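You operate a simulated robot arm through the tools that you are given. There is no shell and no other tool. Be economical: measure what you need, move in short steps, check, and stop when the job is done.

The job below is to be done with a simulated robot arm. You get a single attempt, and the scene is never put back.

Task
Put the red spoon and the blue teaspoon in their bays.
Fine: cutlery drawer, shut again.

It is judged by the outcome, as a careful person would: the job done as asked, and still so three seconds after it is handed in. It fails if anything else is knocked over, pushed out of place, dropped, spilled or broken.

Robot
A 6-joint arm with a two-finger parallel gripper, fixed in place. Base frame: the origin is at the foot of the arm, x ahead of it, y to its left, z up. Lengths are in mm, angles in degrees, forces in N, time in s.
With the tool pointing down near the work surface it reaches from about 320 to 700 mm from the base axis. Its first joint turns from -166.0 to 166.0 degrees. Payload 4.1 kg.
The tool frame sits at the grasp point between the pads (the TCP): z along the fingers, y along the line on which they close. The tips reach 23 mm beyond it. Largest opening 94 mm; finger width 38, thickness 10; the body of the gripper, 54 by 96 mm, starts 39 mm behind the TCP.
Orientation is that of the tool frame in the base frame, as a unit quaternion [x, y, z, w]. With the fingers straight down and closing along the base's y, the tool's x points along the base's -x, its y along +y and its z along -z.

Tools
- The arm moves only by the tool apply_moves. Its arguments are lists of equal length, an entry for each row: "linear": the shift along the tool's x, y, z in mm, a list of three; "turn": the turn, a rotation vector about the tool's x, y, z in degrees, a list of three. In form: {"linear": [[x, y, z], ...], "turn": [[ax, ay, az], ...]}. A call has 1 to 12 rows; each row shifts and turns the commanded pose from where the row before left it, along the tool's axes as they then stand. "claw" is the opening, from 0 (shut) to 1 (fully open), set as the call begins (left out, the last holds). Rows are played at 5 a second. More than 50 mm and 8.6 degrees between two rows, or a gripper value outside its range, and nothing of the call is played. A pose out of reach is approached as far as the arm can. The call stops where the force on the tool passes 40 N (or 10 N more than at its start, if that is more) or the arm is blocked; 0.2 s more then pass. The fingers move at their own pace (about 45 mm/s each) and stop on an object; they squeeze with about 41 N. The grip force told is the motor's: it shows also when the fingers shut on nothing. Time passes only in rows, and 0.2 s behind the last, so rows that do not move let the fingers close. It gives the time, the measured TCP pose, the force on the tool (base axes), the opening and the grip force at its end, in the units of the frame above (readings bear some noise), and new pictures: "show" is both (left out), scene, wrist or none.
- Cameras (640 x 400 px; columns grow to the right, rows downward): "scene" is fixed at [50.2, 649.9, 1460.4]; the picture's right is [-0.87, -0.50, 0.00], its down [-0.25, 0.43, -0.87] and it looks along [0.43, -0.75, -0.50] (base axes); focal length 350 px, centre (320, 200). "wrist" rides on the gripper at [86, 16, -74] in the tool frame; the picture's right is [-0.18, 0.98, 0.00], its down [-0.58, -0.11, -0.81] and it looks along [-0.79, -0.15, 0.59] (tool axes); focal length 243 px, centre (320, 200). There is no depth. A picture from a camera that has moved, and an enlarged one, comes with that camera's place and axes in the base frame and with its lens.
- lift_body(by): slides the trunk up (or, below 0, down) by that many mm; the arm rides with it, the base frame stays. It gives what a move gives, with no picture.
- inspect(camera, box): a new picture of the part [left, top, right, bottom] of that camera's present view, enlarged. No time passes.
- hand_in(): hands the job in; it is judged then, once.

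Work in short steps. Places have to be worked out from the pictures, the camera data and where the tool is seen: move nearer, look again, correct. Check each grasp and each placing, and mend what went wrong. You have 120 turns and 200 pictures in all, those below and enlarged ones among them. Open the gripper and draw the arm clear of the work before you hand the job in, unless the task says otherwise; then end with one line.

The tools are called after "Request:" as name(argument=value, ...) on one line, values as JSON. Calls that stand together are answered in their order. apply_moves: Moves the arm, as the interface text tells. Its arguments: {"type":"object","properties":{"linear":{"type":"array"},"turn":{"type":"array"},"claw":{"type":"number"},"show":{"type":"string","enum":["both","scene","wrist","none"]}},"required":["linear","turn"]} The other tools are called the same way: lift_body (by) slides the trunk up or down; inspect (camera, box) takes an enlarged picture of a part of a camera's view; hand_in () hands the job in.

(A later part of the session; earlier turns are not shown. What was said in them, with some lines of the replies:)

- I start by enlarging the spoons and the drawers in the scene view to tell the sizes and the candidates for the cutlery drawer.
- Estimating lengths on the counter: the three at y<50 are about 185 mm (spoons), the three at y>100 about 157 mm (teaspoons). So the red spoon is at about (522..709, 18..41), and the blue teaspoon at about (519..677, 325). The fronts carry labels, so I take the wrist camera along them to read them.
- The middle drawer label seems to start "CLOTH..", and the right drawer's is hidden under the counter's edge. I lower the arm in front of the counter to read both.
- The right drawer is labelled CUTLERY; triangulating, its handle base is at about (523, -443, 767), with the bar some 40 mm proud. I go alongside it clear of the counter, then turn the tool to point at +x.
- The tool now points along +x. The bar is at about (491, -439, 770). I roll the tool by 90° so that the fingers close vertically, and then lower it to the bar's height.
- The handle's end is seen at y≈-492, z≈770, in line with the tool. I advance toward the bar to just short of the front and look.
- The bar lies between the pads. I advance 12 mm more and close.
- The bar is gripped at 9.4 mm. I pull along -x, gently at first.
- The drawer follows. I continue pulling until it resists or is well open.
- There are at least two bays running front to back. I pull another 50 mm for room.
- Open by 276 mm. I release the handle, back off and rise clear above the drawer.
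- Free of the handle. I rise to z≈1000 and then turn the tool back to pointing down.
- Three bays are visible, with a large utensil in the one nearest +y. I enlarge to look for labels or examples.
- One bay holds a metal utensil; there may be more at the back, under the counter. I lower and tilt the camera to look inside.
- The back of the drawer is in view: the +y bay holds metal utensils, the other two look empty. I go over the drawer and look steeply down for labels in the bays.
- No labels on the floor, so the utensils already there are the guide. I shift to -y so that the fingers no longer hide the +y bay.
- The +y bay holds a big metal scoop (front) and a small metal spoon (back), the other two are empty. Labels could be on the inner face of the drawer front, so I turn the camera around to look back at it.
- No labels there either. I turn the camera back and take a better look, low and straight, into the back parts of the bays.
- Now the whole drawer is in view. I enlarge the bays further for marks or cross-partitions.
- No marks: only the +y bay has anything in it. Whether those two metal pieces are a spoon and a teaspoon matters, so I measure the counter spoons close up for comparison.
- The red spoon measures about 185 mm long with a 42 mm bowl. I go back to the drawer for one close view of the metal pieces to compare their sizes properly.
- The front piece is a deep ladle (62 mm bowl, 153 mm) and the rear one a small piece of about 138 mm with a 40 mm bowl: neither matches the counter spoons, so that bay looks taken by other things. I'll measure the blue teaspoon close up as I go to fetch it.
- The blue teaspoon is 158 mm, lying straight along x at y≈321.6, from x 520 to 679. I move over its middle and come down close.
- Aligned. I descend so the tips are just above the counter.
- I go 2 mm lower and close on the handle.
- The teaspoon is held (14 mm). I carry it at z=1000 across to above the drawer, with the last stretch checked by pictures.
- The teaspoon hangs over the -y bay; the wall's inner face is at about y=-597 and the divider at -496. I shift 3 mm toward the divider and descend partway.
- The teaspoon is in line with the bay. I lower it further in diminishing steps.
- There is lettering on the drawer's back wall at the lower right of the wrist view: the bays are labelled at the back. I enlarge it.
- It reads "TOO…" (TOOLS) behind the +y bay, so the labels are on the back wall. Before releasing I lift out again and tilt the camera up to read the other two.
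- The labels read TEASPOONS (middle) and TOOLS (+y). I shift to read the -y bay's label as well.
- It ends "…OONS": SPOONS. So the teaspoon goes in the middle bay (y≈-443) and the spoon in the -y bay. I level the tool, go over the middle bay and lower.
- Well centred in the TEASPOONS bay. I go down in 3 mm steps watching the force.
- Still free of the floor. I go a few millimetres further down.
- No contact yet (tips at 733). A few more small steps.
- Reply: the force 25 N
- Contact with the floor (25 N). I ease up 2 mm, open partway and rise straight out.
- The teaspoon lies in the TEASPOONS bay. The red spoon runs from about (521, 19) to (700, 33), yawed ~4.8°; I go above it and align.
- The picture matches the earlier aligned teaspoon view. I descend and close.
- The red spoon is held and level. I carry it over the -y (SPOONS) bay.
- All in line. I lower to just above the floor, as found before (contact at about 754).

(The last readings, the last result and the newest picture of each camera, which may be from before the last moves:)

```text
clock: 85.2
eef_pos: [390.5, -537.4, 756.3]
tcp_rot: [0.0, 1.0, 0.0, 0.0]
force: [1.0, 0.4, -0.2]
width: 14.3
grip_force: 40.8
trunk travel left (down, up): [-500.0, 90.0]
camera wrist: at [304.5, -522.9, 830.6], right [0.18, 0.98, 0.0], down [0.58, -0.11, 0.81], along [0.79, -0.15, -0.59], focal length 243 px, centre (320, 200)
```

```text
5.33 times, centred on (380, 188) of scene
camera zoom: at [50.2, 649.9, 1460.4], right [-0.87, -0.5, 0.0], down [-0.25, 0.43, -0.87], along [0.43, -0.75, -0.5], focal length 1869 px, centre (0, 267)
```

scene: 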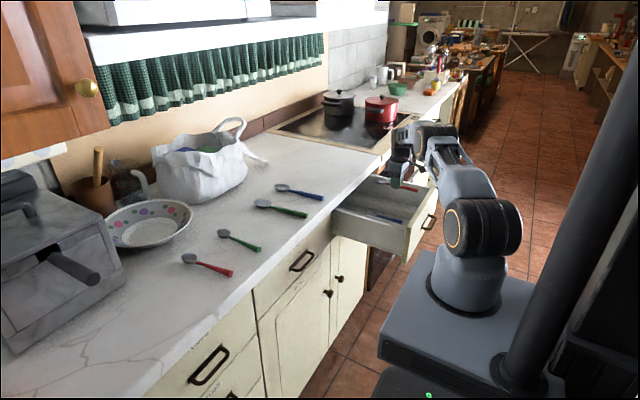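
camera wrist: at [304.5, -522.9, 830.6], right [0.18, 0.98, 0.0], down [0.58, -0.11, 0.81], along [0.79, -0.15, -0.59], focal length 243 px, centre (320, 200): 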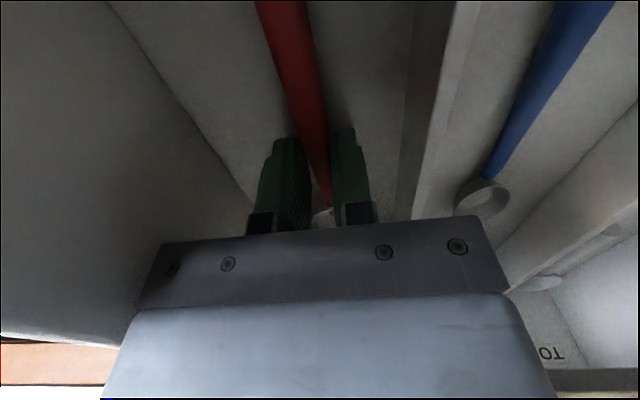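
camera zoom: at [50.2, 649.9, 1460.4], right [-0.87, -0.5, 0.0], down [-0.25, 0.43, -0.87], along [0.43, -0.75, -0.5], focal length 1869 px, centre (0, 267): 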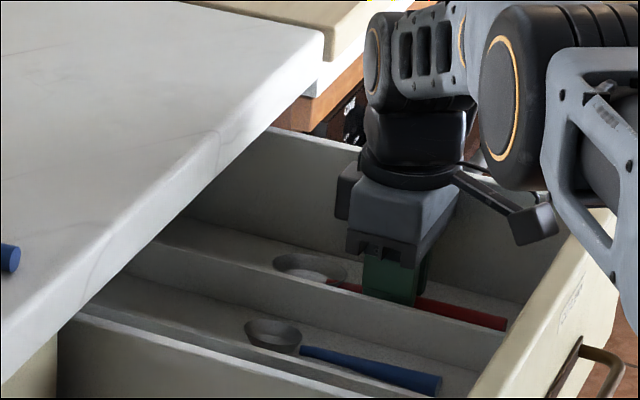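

The spoon is a couple of millimetres above the floor of its bay. I open partway and rise straight up.

Request:
apply_moves(linear=[[0, 0, 1], [0, 0, 0]], turn=[[0, 0, 0], [0, 0, 0]], show="none")

Request:
apply_moves(linear=[[0, 0, 0], [0, 0, 0], [0, 0, 0], [0, 0, 0], [0, 0, -20], [0, 0, -40], [0, 0, -45], [0, 0, -45], [0, 0, -45], [0, 0, -45]], turn=[[0, 0, 0], [0, 0, 0], [0, 0, 0], [0, 0, 0], [0, 0, 0], [0, 0, 0], [0, 0, 0], [0, 0, 0], [0, 0, 0], [0, 0, 0]], claw=0.4, show="both")

Request:
inspect(camera="scene", box=[330, 150, 430, 225])

```text
clock: 85.8
eef_pos: [390.0, -537.2, 757.1]
tcp_rot: [0.0, 1.0, 0.0, 0.0]
force: [-0.2, -0.4, 0.5]
width: 14.7
grip_force: 41.2
trunk travel left (down, up): [-500.0, 90.0]
```

```text
clock: 88.0
eef_pos: [390.8, -537.1, 997.6]
tcp_rot: [0.0, 1.0, 0.0, 0.0]
force: [0.8, -0.3, 0.6]
width: 37.5
grip_force: 0.0
trunk travel left (down, up): [-500.0, 90.0]
camera wrist: at [304.5, -522.7, 1071.5], right [0.18, 0.98, 0.0], down [0.58, -0.11, 0.81], along [0.79, -0.15, -0.59], focal length 243 px, centre (320, 200)
```

scene: 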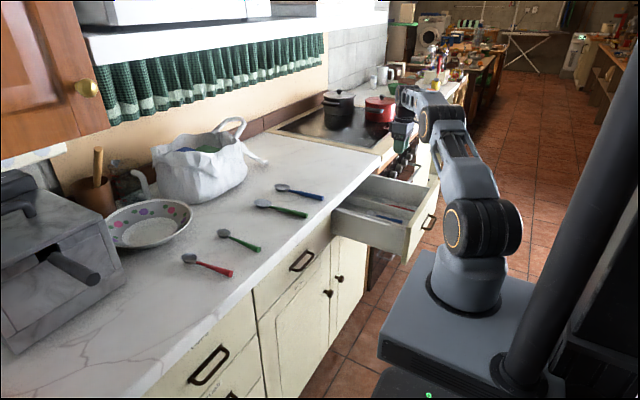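
wrist: 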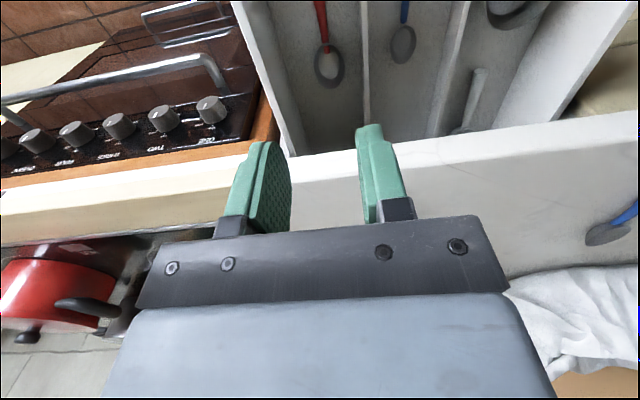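

```text
5.33 times, centred on (380, 188) of scene
camera zoom: at [50.2, 649.9, 1460.4], right [-0.87, -0.5, 0.0], down [-0.25, 0.43, -0.87], along [0.43, -0.75, -0.5], focal length 1869 px, centre (0, 267)
```

zoom: 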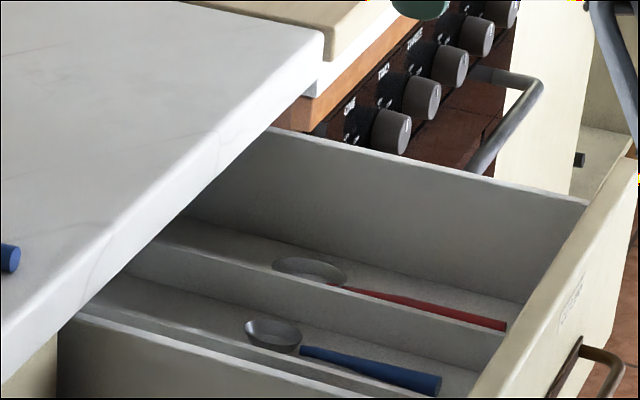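

Both pieces lie in their labelled bays. Now I retrace to the handle: back off in x, tilt to point at +x and roll by 90°.

Request:
apply_moves(linear=[[40, 20, 0], [40, 30, 0], [40, 50, 0], [15, 0, 0]], turn=[[0, 0, 0], [0, 0, 0], [0, 0, 0], [0, 0, 0]], show="none")

Request:
apply_moves(linear=[[40, 24.5, 0], [40, 25, 0], [15, 0, 0]], turn=[[0, 0, 0], [0, 0, 0], [0, 0, 0]], show="none")

```text
refused: row 3 steps farther than a row can; nothing moved
```

```text
clock: 88.8
eef_pos: [296.2, -488.7, 998.0]
tcp_rot: [0.0, 1.0, 0.0, 0.0]
force: [0.1, -0.3, -0.1]
width: 37.6
grip_force: 0.0
trunk travel left (down, up): [-500.0, 90.0]
```

The first call was refused, the second played: now at (296, -489, 998). I finish the shift to (256, -437) and do the tilt.

Request:
apply_moves(linear=[[20, 26, 0], [20, 25.7, -3]], turn=[[0, 0, 0], [0, 0, 0]], show="none")

Request:
apply_moves(linear=[[0, 0, 0], [0, 0, 0], [0, 0, 0], [0, 0, 0], [0, 0, 0], [0, 0, 0], [0, 0, 0], [0, 0, 0], [0, 0, 0], [0, 0, 0], [0, 0, 0]], turn=[[0, -8.182, 0], [0, -8.182, 0], [0, -8.182, 0], [0, -8.182, 0], [0, -8.182, 0], [0, -8.182, 0], [0, -8.182, 0], [0, -8.182, 0], [0, -8.182, 0], [0, -8.182, 0], [0, -8.18, 0]], show="none")

Request:
apply_moves(linear=[[0, 0, -8], [0, 0, -8], [0, 0, -8], [0, 0, -8], [0, 0, -8], [0, 0, -8], [0, 0, -8], [0, 0, -8], [0, 0, -8], [0, 0, -8], [0, 0, -8]], turn=[[0, 0, 8.182], [0, 0, 8.182], [0, 0, 8.182], [0, 0, 8.182], [0, 0, 8.182], [0, 0, 8.182], [0, 0, 8.182], [0, 0, 8.182], [0, 0, 8.182], [0, 0, 8.182], [0, 0, 8.18]], claw=0.6, show="scene")

```text
clock: 89.4
eef_pos: [255.0, -437.0, 1000.7]
tcp_rot: [0.0, 1.0, -0.001, -0.001]
force: [0.0, -0.2, -0.8]
width: 37.7
grip_force: 0.1
trunk travel left (down, up): [-500.0, 90.0]
```

```text
clock: 91.8
eef_pos: [254.3, -436.6, 999.6]
tcp_rot: [0.0, 0.707, 0.0, 0.708]
force: [-0.3, -0.2, 0.2]
width: 37.6
grip_force: 0.0
trunk travel left (down, up): [-500.0, 90.0]
```

```text
clock: 94.2
eef_pos: [167.6, -437.4, 999.8]
tcp_rot: [0.501, 0.499, 0.5, 0.5]
force: [-0.1, -0.1, 0.2]
width: 56.6
grip_force: 0.0
trunk travel left (down, up): [-500.0, 90.0]
```

scene: 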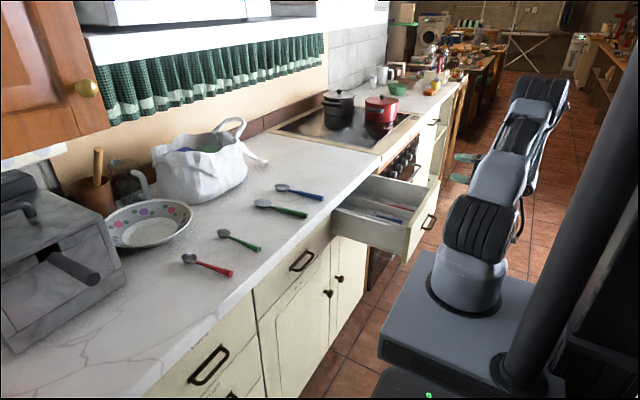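

I come down to the handle's height in front of the drawer and look.

Request:
apply_moves(linear=[[0, -46, 0], [0, -46, 0], [0, -46, 0], [0, -46, 0], [0, -45, 0], [0, 0, 0]], turn=[[0, 0, 0], [0, 0, 0], [0, 0, 0], [0, 0, 0], [0, 0, 0], [0, 0, 0]], show="wrist")

```text
clock: 95.6
eef_pos: [167.4, -437.5, 769.4]
tcp_rot: [0.499, 0.5, 0.501, 0.5]
force: [0.3, 0.1, -0.1]
width: 56.8
grip_force: 0.2
trunk travel left (down, up): [-500.0, 90.0]
camera wrist: at [92.8, -352.7, 784.6], right [0.0, -0.18, 0.98], down [-0.81, -0.58, -0.11], along [0.59, -0.79, -0.15], focal length 243 px, centre (320, 200)
```

wrist: 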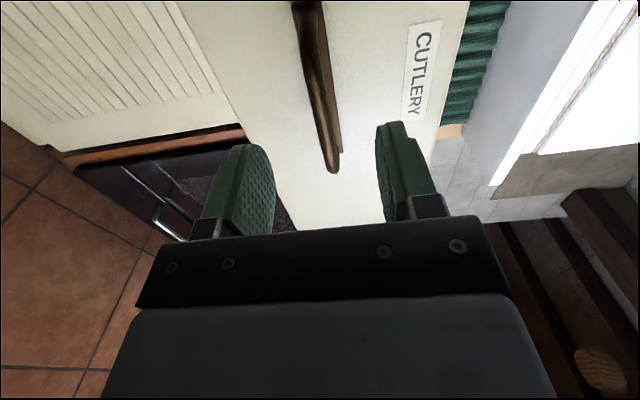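

Same view as after letting go. I advance over the bar and close.

Request:
apply_moves(linear=[[0, 1, 25], [0, 1, 15], [0, 0, 6], [0, 0, 0]], turn=[[0, 0, 0], [0, 0, 0], [0, 0, 0], [0, 0, 0]], show="none")

Request:
apply_moves(linear=[[0, 0, 0], [0, 0, 0], [0, 0, 0], [0, 0, 0], [0, 0, 0]], turn=[[0, 0, 0], [0, 0, 0], [0, 0, 0], [0, 0, 0], [0, 0, 0]], claw=0, show="none")

```text
clock: 96.6
eef_pos: [212.1, -437.3, 772.3]
tcp_rot: [0.5, 0.499, 0.5, 0.501]
force: [0.4, 0.7, -0.9]
width: 56.4
grip_force: 0.0
trunk travel left (down, up): [-500.0, 90.0]
```

```text
clock: 97.8
eef_pos: [213.7, -438.1, 772.3]
tcp_rot: [0.501, 0.5, 0.5, 0.499]
force: [-1.1, 0.6, -10.3]
width: 9.2
grip_force: 44.4
trunk travel left (down, up): [-500.0, 90.0]
```

The bar is gripped. I push the drawer in at a gentle pace.

Request:
apply_moves(linear=[[0, 0, 6], [0, 0, 10], [0, 0, 14], [0, 0, 14], [0, 0, 14], [0, 0, 14], [0, 0, 14], [0, 0, 14], [0, 0, 14], [0, 0, 14], [0, 0, 10], [0, 0, 6]], turn=[[0, 0, 0], [0, 0, 0], [0, 0, 0], [0, 0, 0], [0, 0, 0], [0, 0, 0], [0, 0, 0], [0, 0, 0], [0, 0, 0], [0, 0, 0], [0, 0, 0], [0, 0, 0]], show="scene")

Request:
inspect(camera="scene", box=[330, 150, 430, 225])

```text
clock: 100.4
eef_pos: [358.0, -437.6, 772.4]
tcp_rot: [0.501, 0.5, 0.5, 0.499]
force: [-0.3, -4.8, -20.3]
width: 9.3
grip_force: 45.0
trunk travel left (down, up): [-500.0, 90.0]
```

scene: 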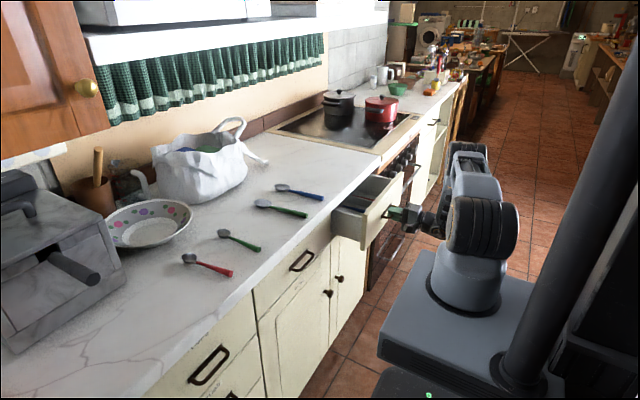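

```text
5.33 times, centred on (380, 188) of scene
camera zoom: at [50.2, 649.9, 1460.4], right [-0.87, -0.5, 0.0], down [-0.25, 0.43, -0.87], along [0.43, -0.75, -0.5], focal length 1869 px, centre (0, 267)
```

zoom: 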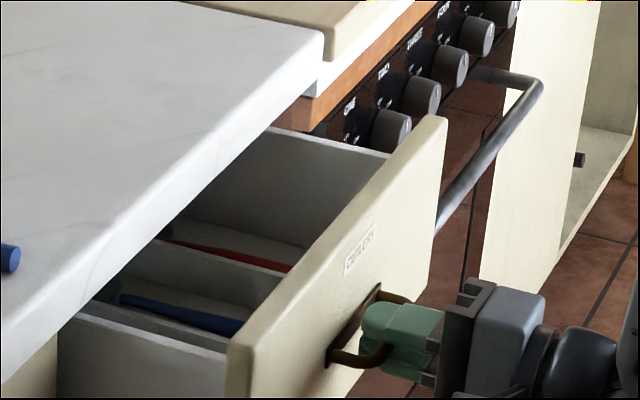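

It slides in smoothly with the spoons lying still. I lower the hand 1 mm to ease the vertical load and push the rest.

Request:
apply_moves(linear=[[0, -1, 6], [0, 0, 12], [0, 0, 14], [0, 0, 14], [0, 0, 14], [0, 0, 14], [0, 0, 14], [0, 0, 14], [0, 0, 12], [0, 0, 8]], turn=[[0, 0, 0], [0, 0, 0], [0, 0, 0], [0, 0, 0], [0, 0, 0], [0, 0, 0], [0, 0, 0], [0, 0, 0], [0, 0, 0], [0, 0, 0]], show="scene")

```text
clock: 102.6
eef_pos: [479.9, -438.2, 771.4]
tcp_rot: [0.501, 0.5, 0.499, 0.5]
force: [0.4, -7.0, -4.0]
width: 9.1
grip_force: 44.8
trunk travel left (down, up): [-500.0, 90.0]
```

scene: 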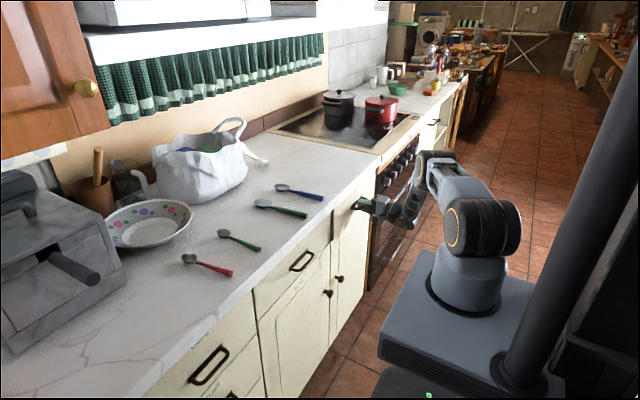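

About 9 mm remain. I push in small steps until it stops.

Request:
apply_moves(linear=[[0, 0, 3], [0, 0, 3], [0, 0, 2], [0, 0, 2], [0, 0, 0]], turn=[[0, 0, 0], [0, 0, 0], [0, 0, 0], [0, 0, 0], [0, 0, 0]], show="none")

Request:
apply_moves(linear=[[0, 0, 1.5], [0, 0, 1.5], [0, 0, 0]], turn=[[0, 0, 0], [0, 0, 0], [0, 0, 0]], show="wrist")

```text
clock: 103.8
eef_pos: [488.1, -437.0, 771.6]
tcp_rot: [0.5, 0.5, 0.5, 0.5]
force: [-2.4, -7.5, -1.3]
width: 9.4
grip_force: 44.5
trunk travel left (down, up): [-500.0, 90.0]
```

```text
clock: 104.6
eef_pos: [488.8, -437.1, 772.4]
tcp_rot: [0.501, 0.498, 0.5, 0.501]
force: [-38.6, -2.3, -3.0]
width: 9.3
grip_force: 44.5
trunk travel left (down, up): [-500.0, 90.0]
camera wrist: at [415.0, -352.4, 786.7], right [0.0, -0.19, 0.98], down [-0.81, -0.58, -0.11], along [0.59, -0.79, -0.15], focal length 243 px, centre (320, 200)
```

wrist: 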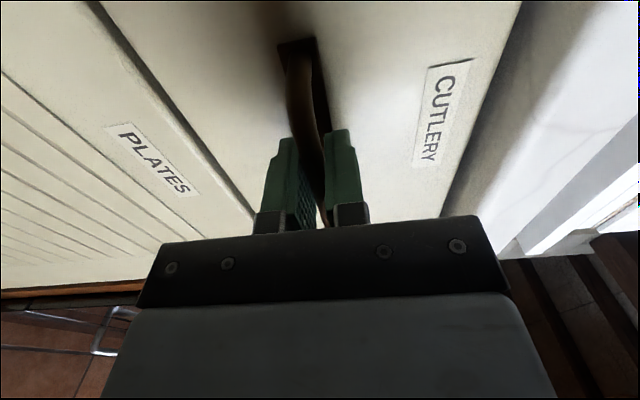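

It is firmly at its stop (-39 N), the view same as before opening. I open the gripper and back straight off.

Request:
apply_moves(linear=[[0, 0, 0], [0, 0, 0], [0, 0, 0], [0, 0, 0], [0, 0, 0], [0, 0, 0]], turn=[[0, 0, 0], [0, 0, 0], [0, 0, 0], [0, 0, 0], [0, 0, 0], [0, 0, 0]], claw=0.7, show="none")

Request:
apply_moves(linear=[[0, 0, -20], [0, 0, -30], [0, 0, -40], [0, 0, -40], [0, 0, 0]], turn=[[0, 0, 0], [0, 0, 0], [0, 0, 0], [0, 0, 0], [0, 0, 0]], show="both")

Request:
inspect(camera="scene", box=[300, 150, 430, 250])

```text
clock: 106.0
eef_pos: [491.6, -436.9, 770.3]
tcp_rot: [0.5, 0.5, 0.5, 0.5]
force: [-0.9, -0.1, -0.5]
width: 65.9
grip_force: 0.1
trunk travel left (down, up): [-500.0, 90.0]
```

```text
clock: 107.2
eef_pos: [361.6, -437.1, 771.6]
tcp_rot: [0.499, 0.501, 0.5, 0.5]
force: [-0.3, -0.2, 0.3]
width: 65.7
grip_force: 0.1
trunk travel left (down, up): [-500.0, 90.0]
camera wrist: at [287.6, -351.8, 786.8], right [0.0, -0.18, 0.98], down [-0.81, -0.58, -0.11], along [0.59, -0.79, -0.15], focal length 243 px, centre (320, 200)
```

scene: 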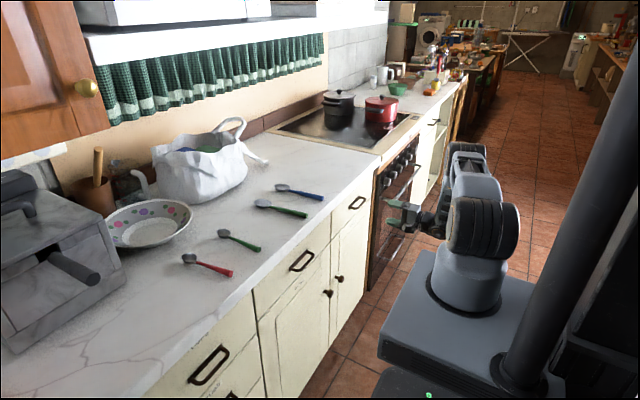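
wrist: 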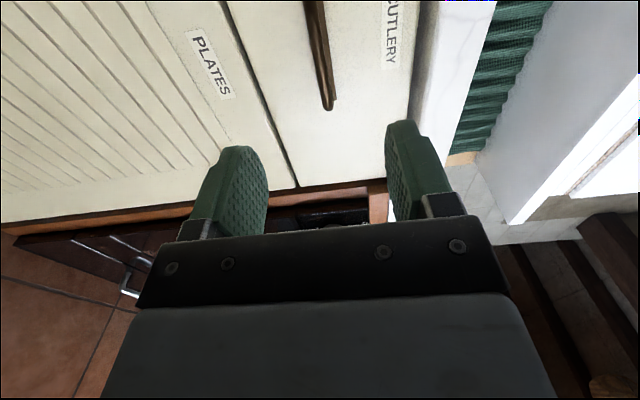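

```text
4.00 times, centred on (365, 200) of scene
camera zoom: at [50.2, 649.9, 1460.4], right [-0.87, -0.5, 0.0], down [-0.25, 0.43, -0.87], along [0.43, -0.75, -0.5], focal length 1402 px, centre (140, 200)
```

zoom: 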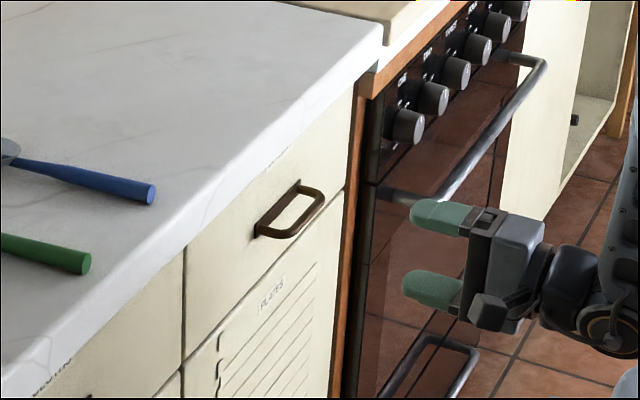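

The drawer is shut flush, the gripper is open and clear of it, and the other spoons are where they were. I hand in.

Request:
hand_in()

```text
The job is handed in.
```

The red spoon is in the SPOONS bay and the blue teaspoon in the TEASPOONS bay of the cutlery drawer; I shut the drawer, and in the last picture the other spoons on the counter were where they started.
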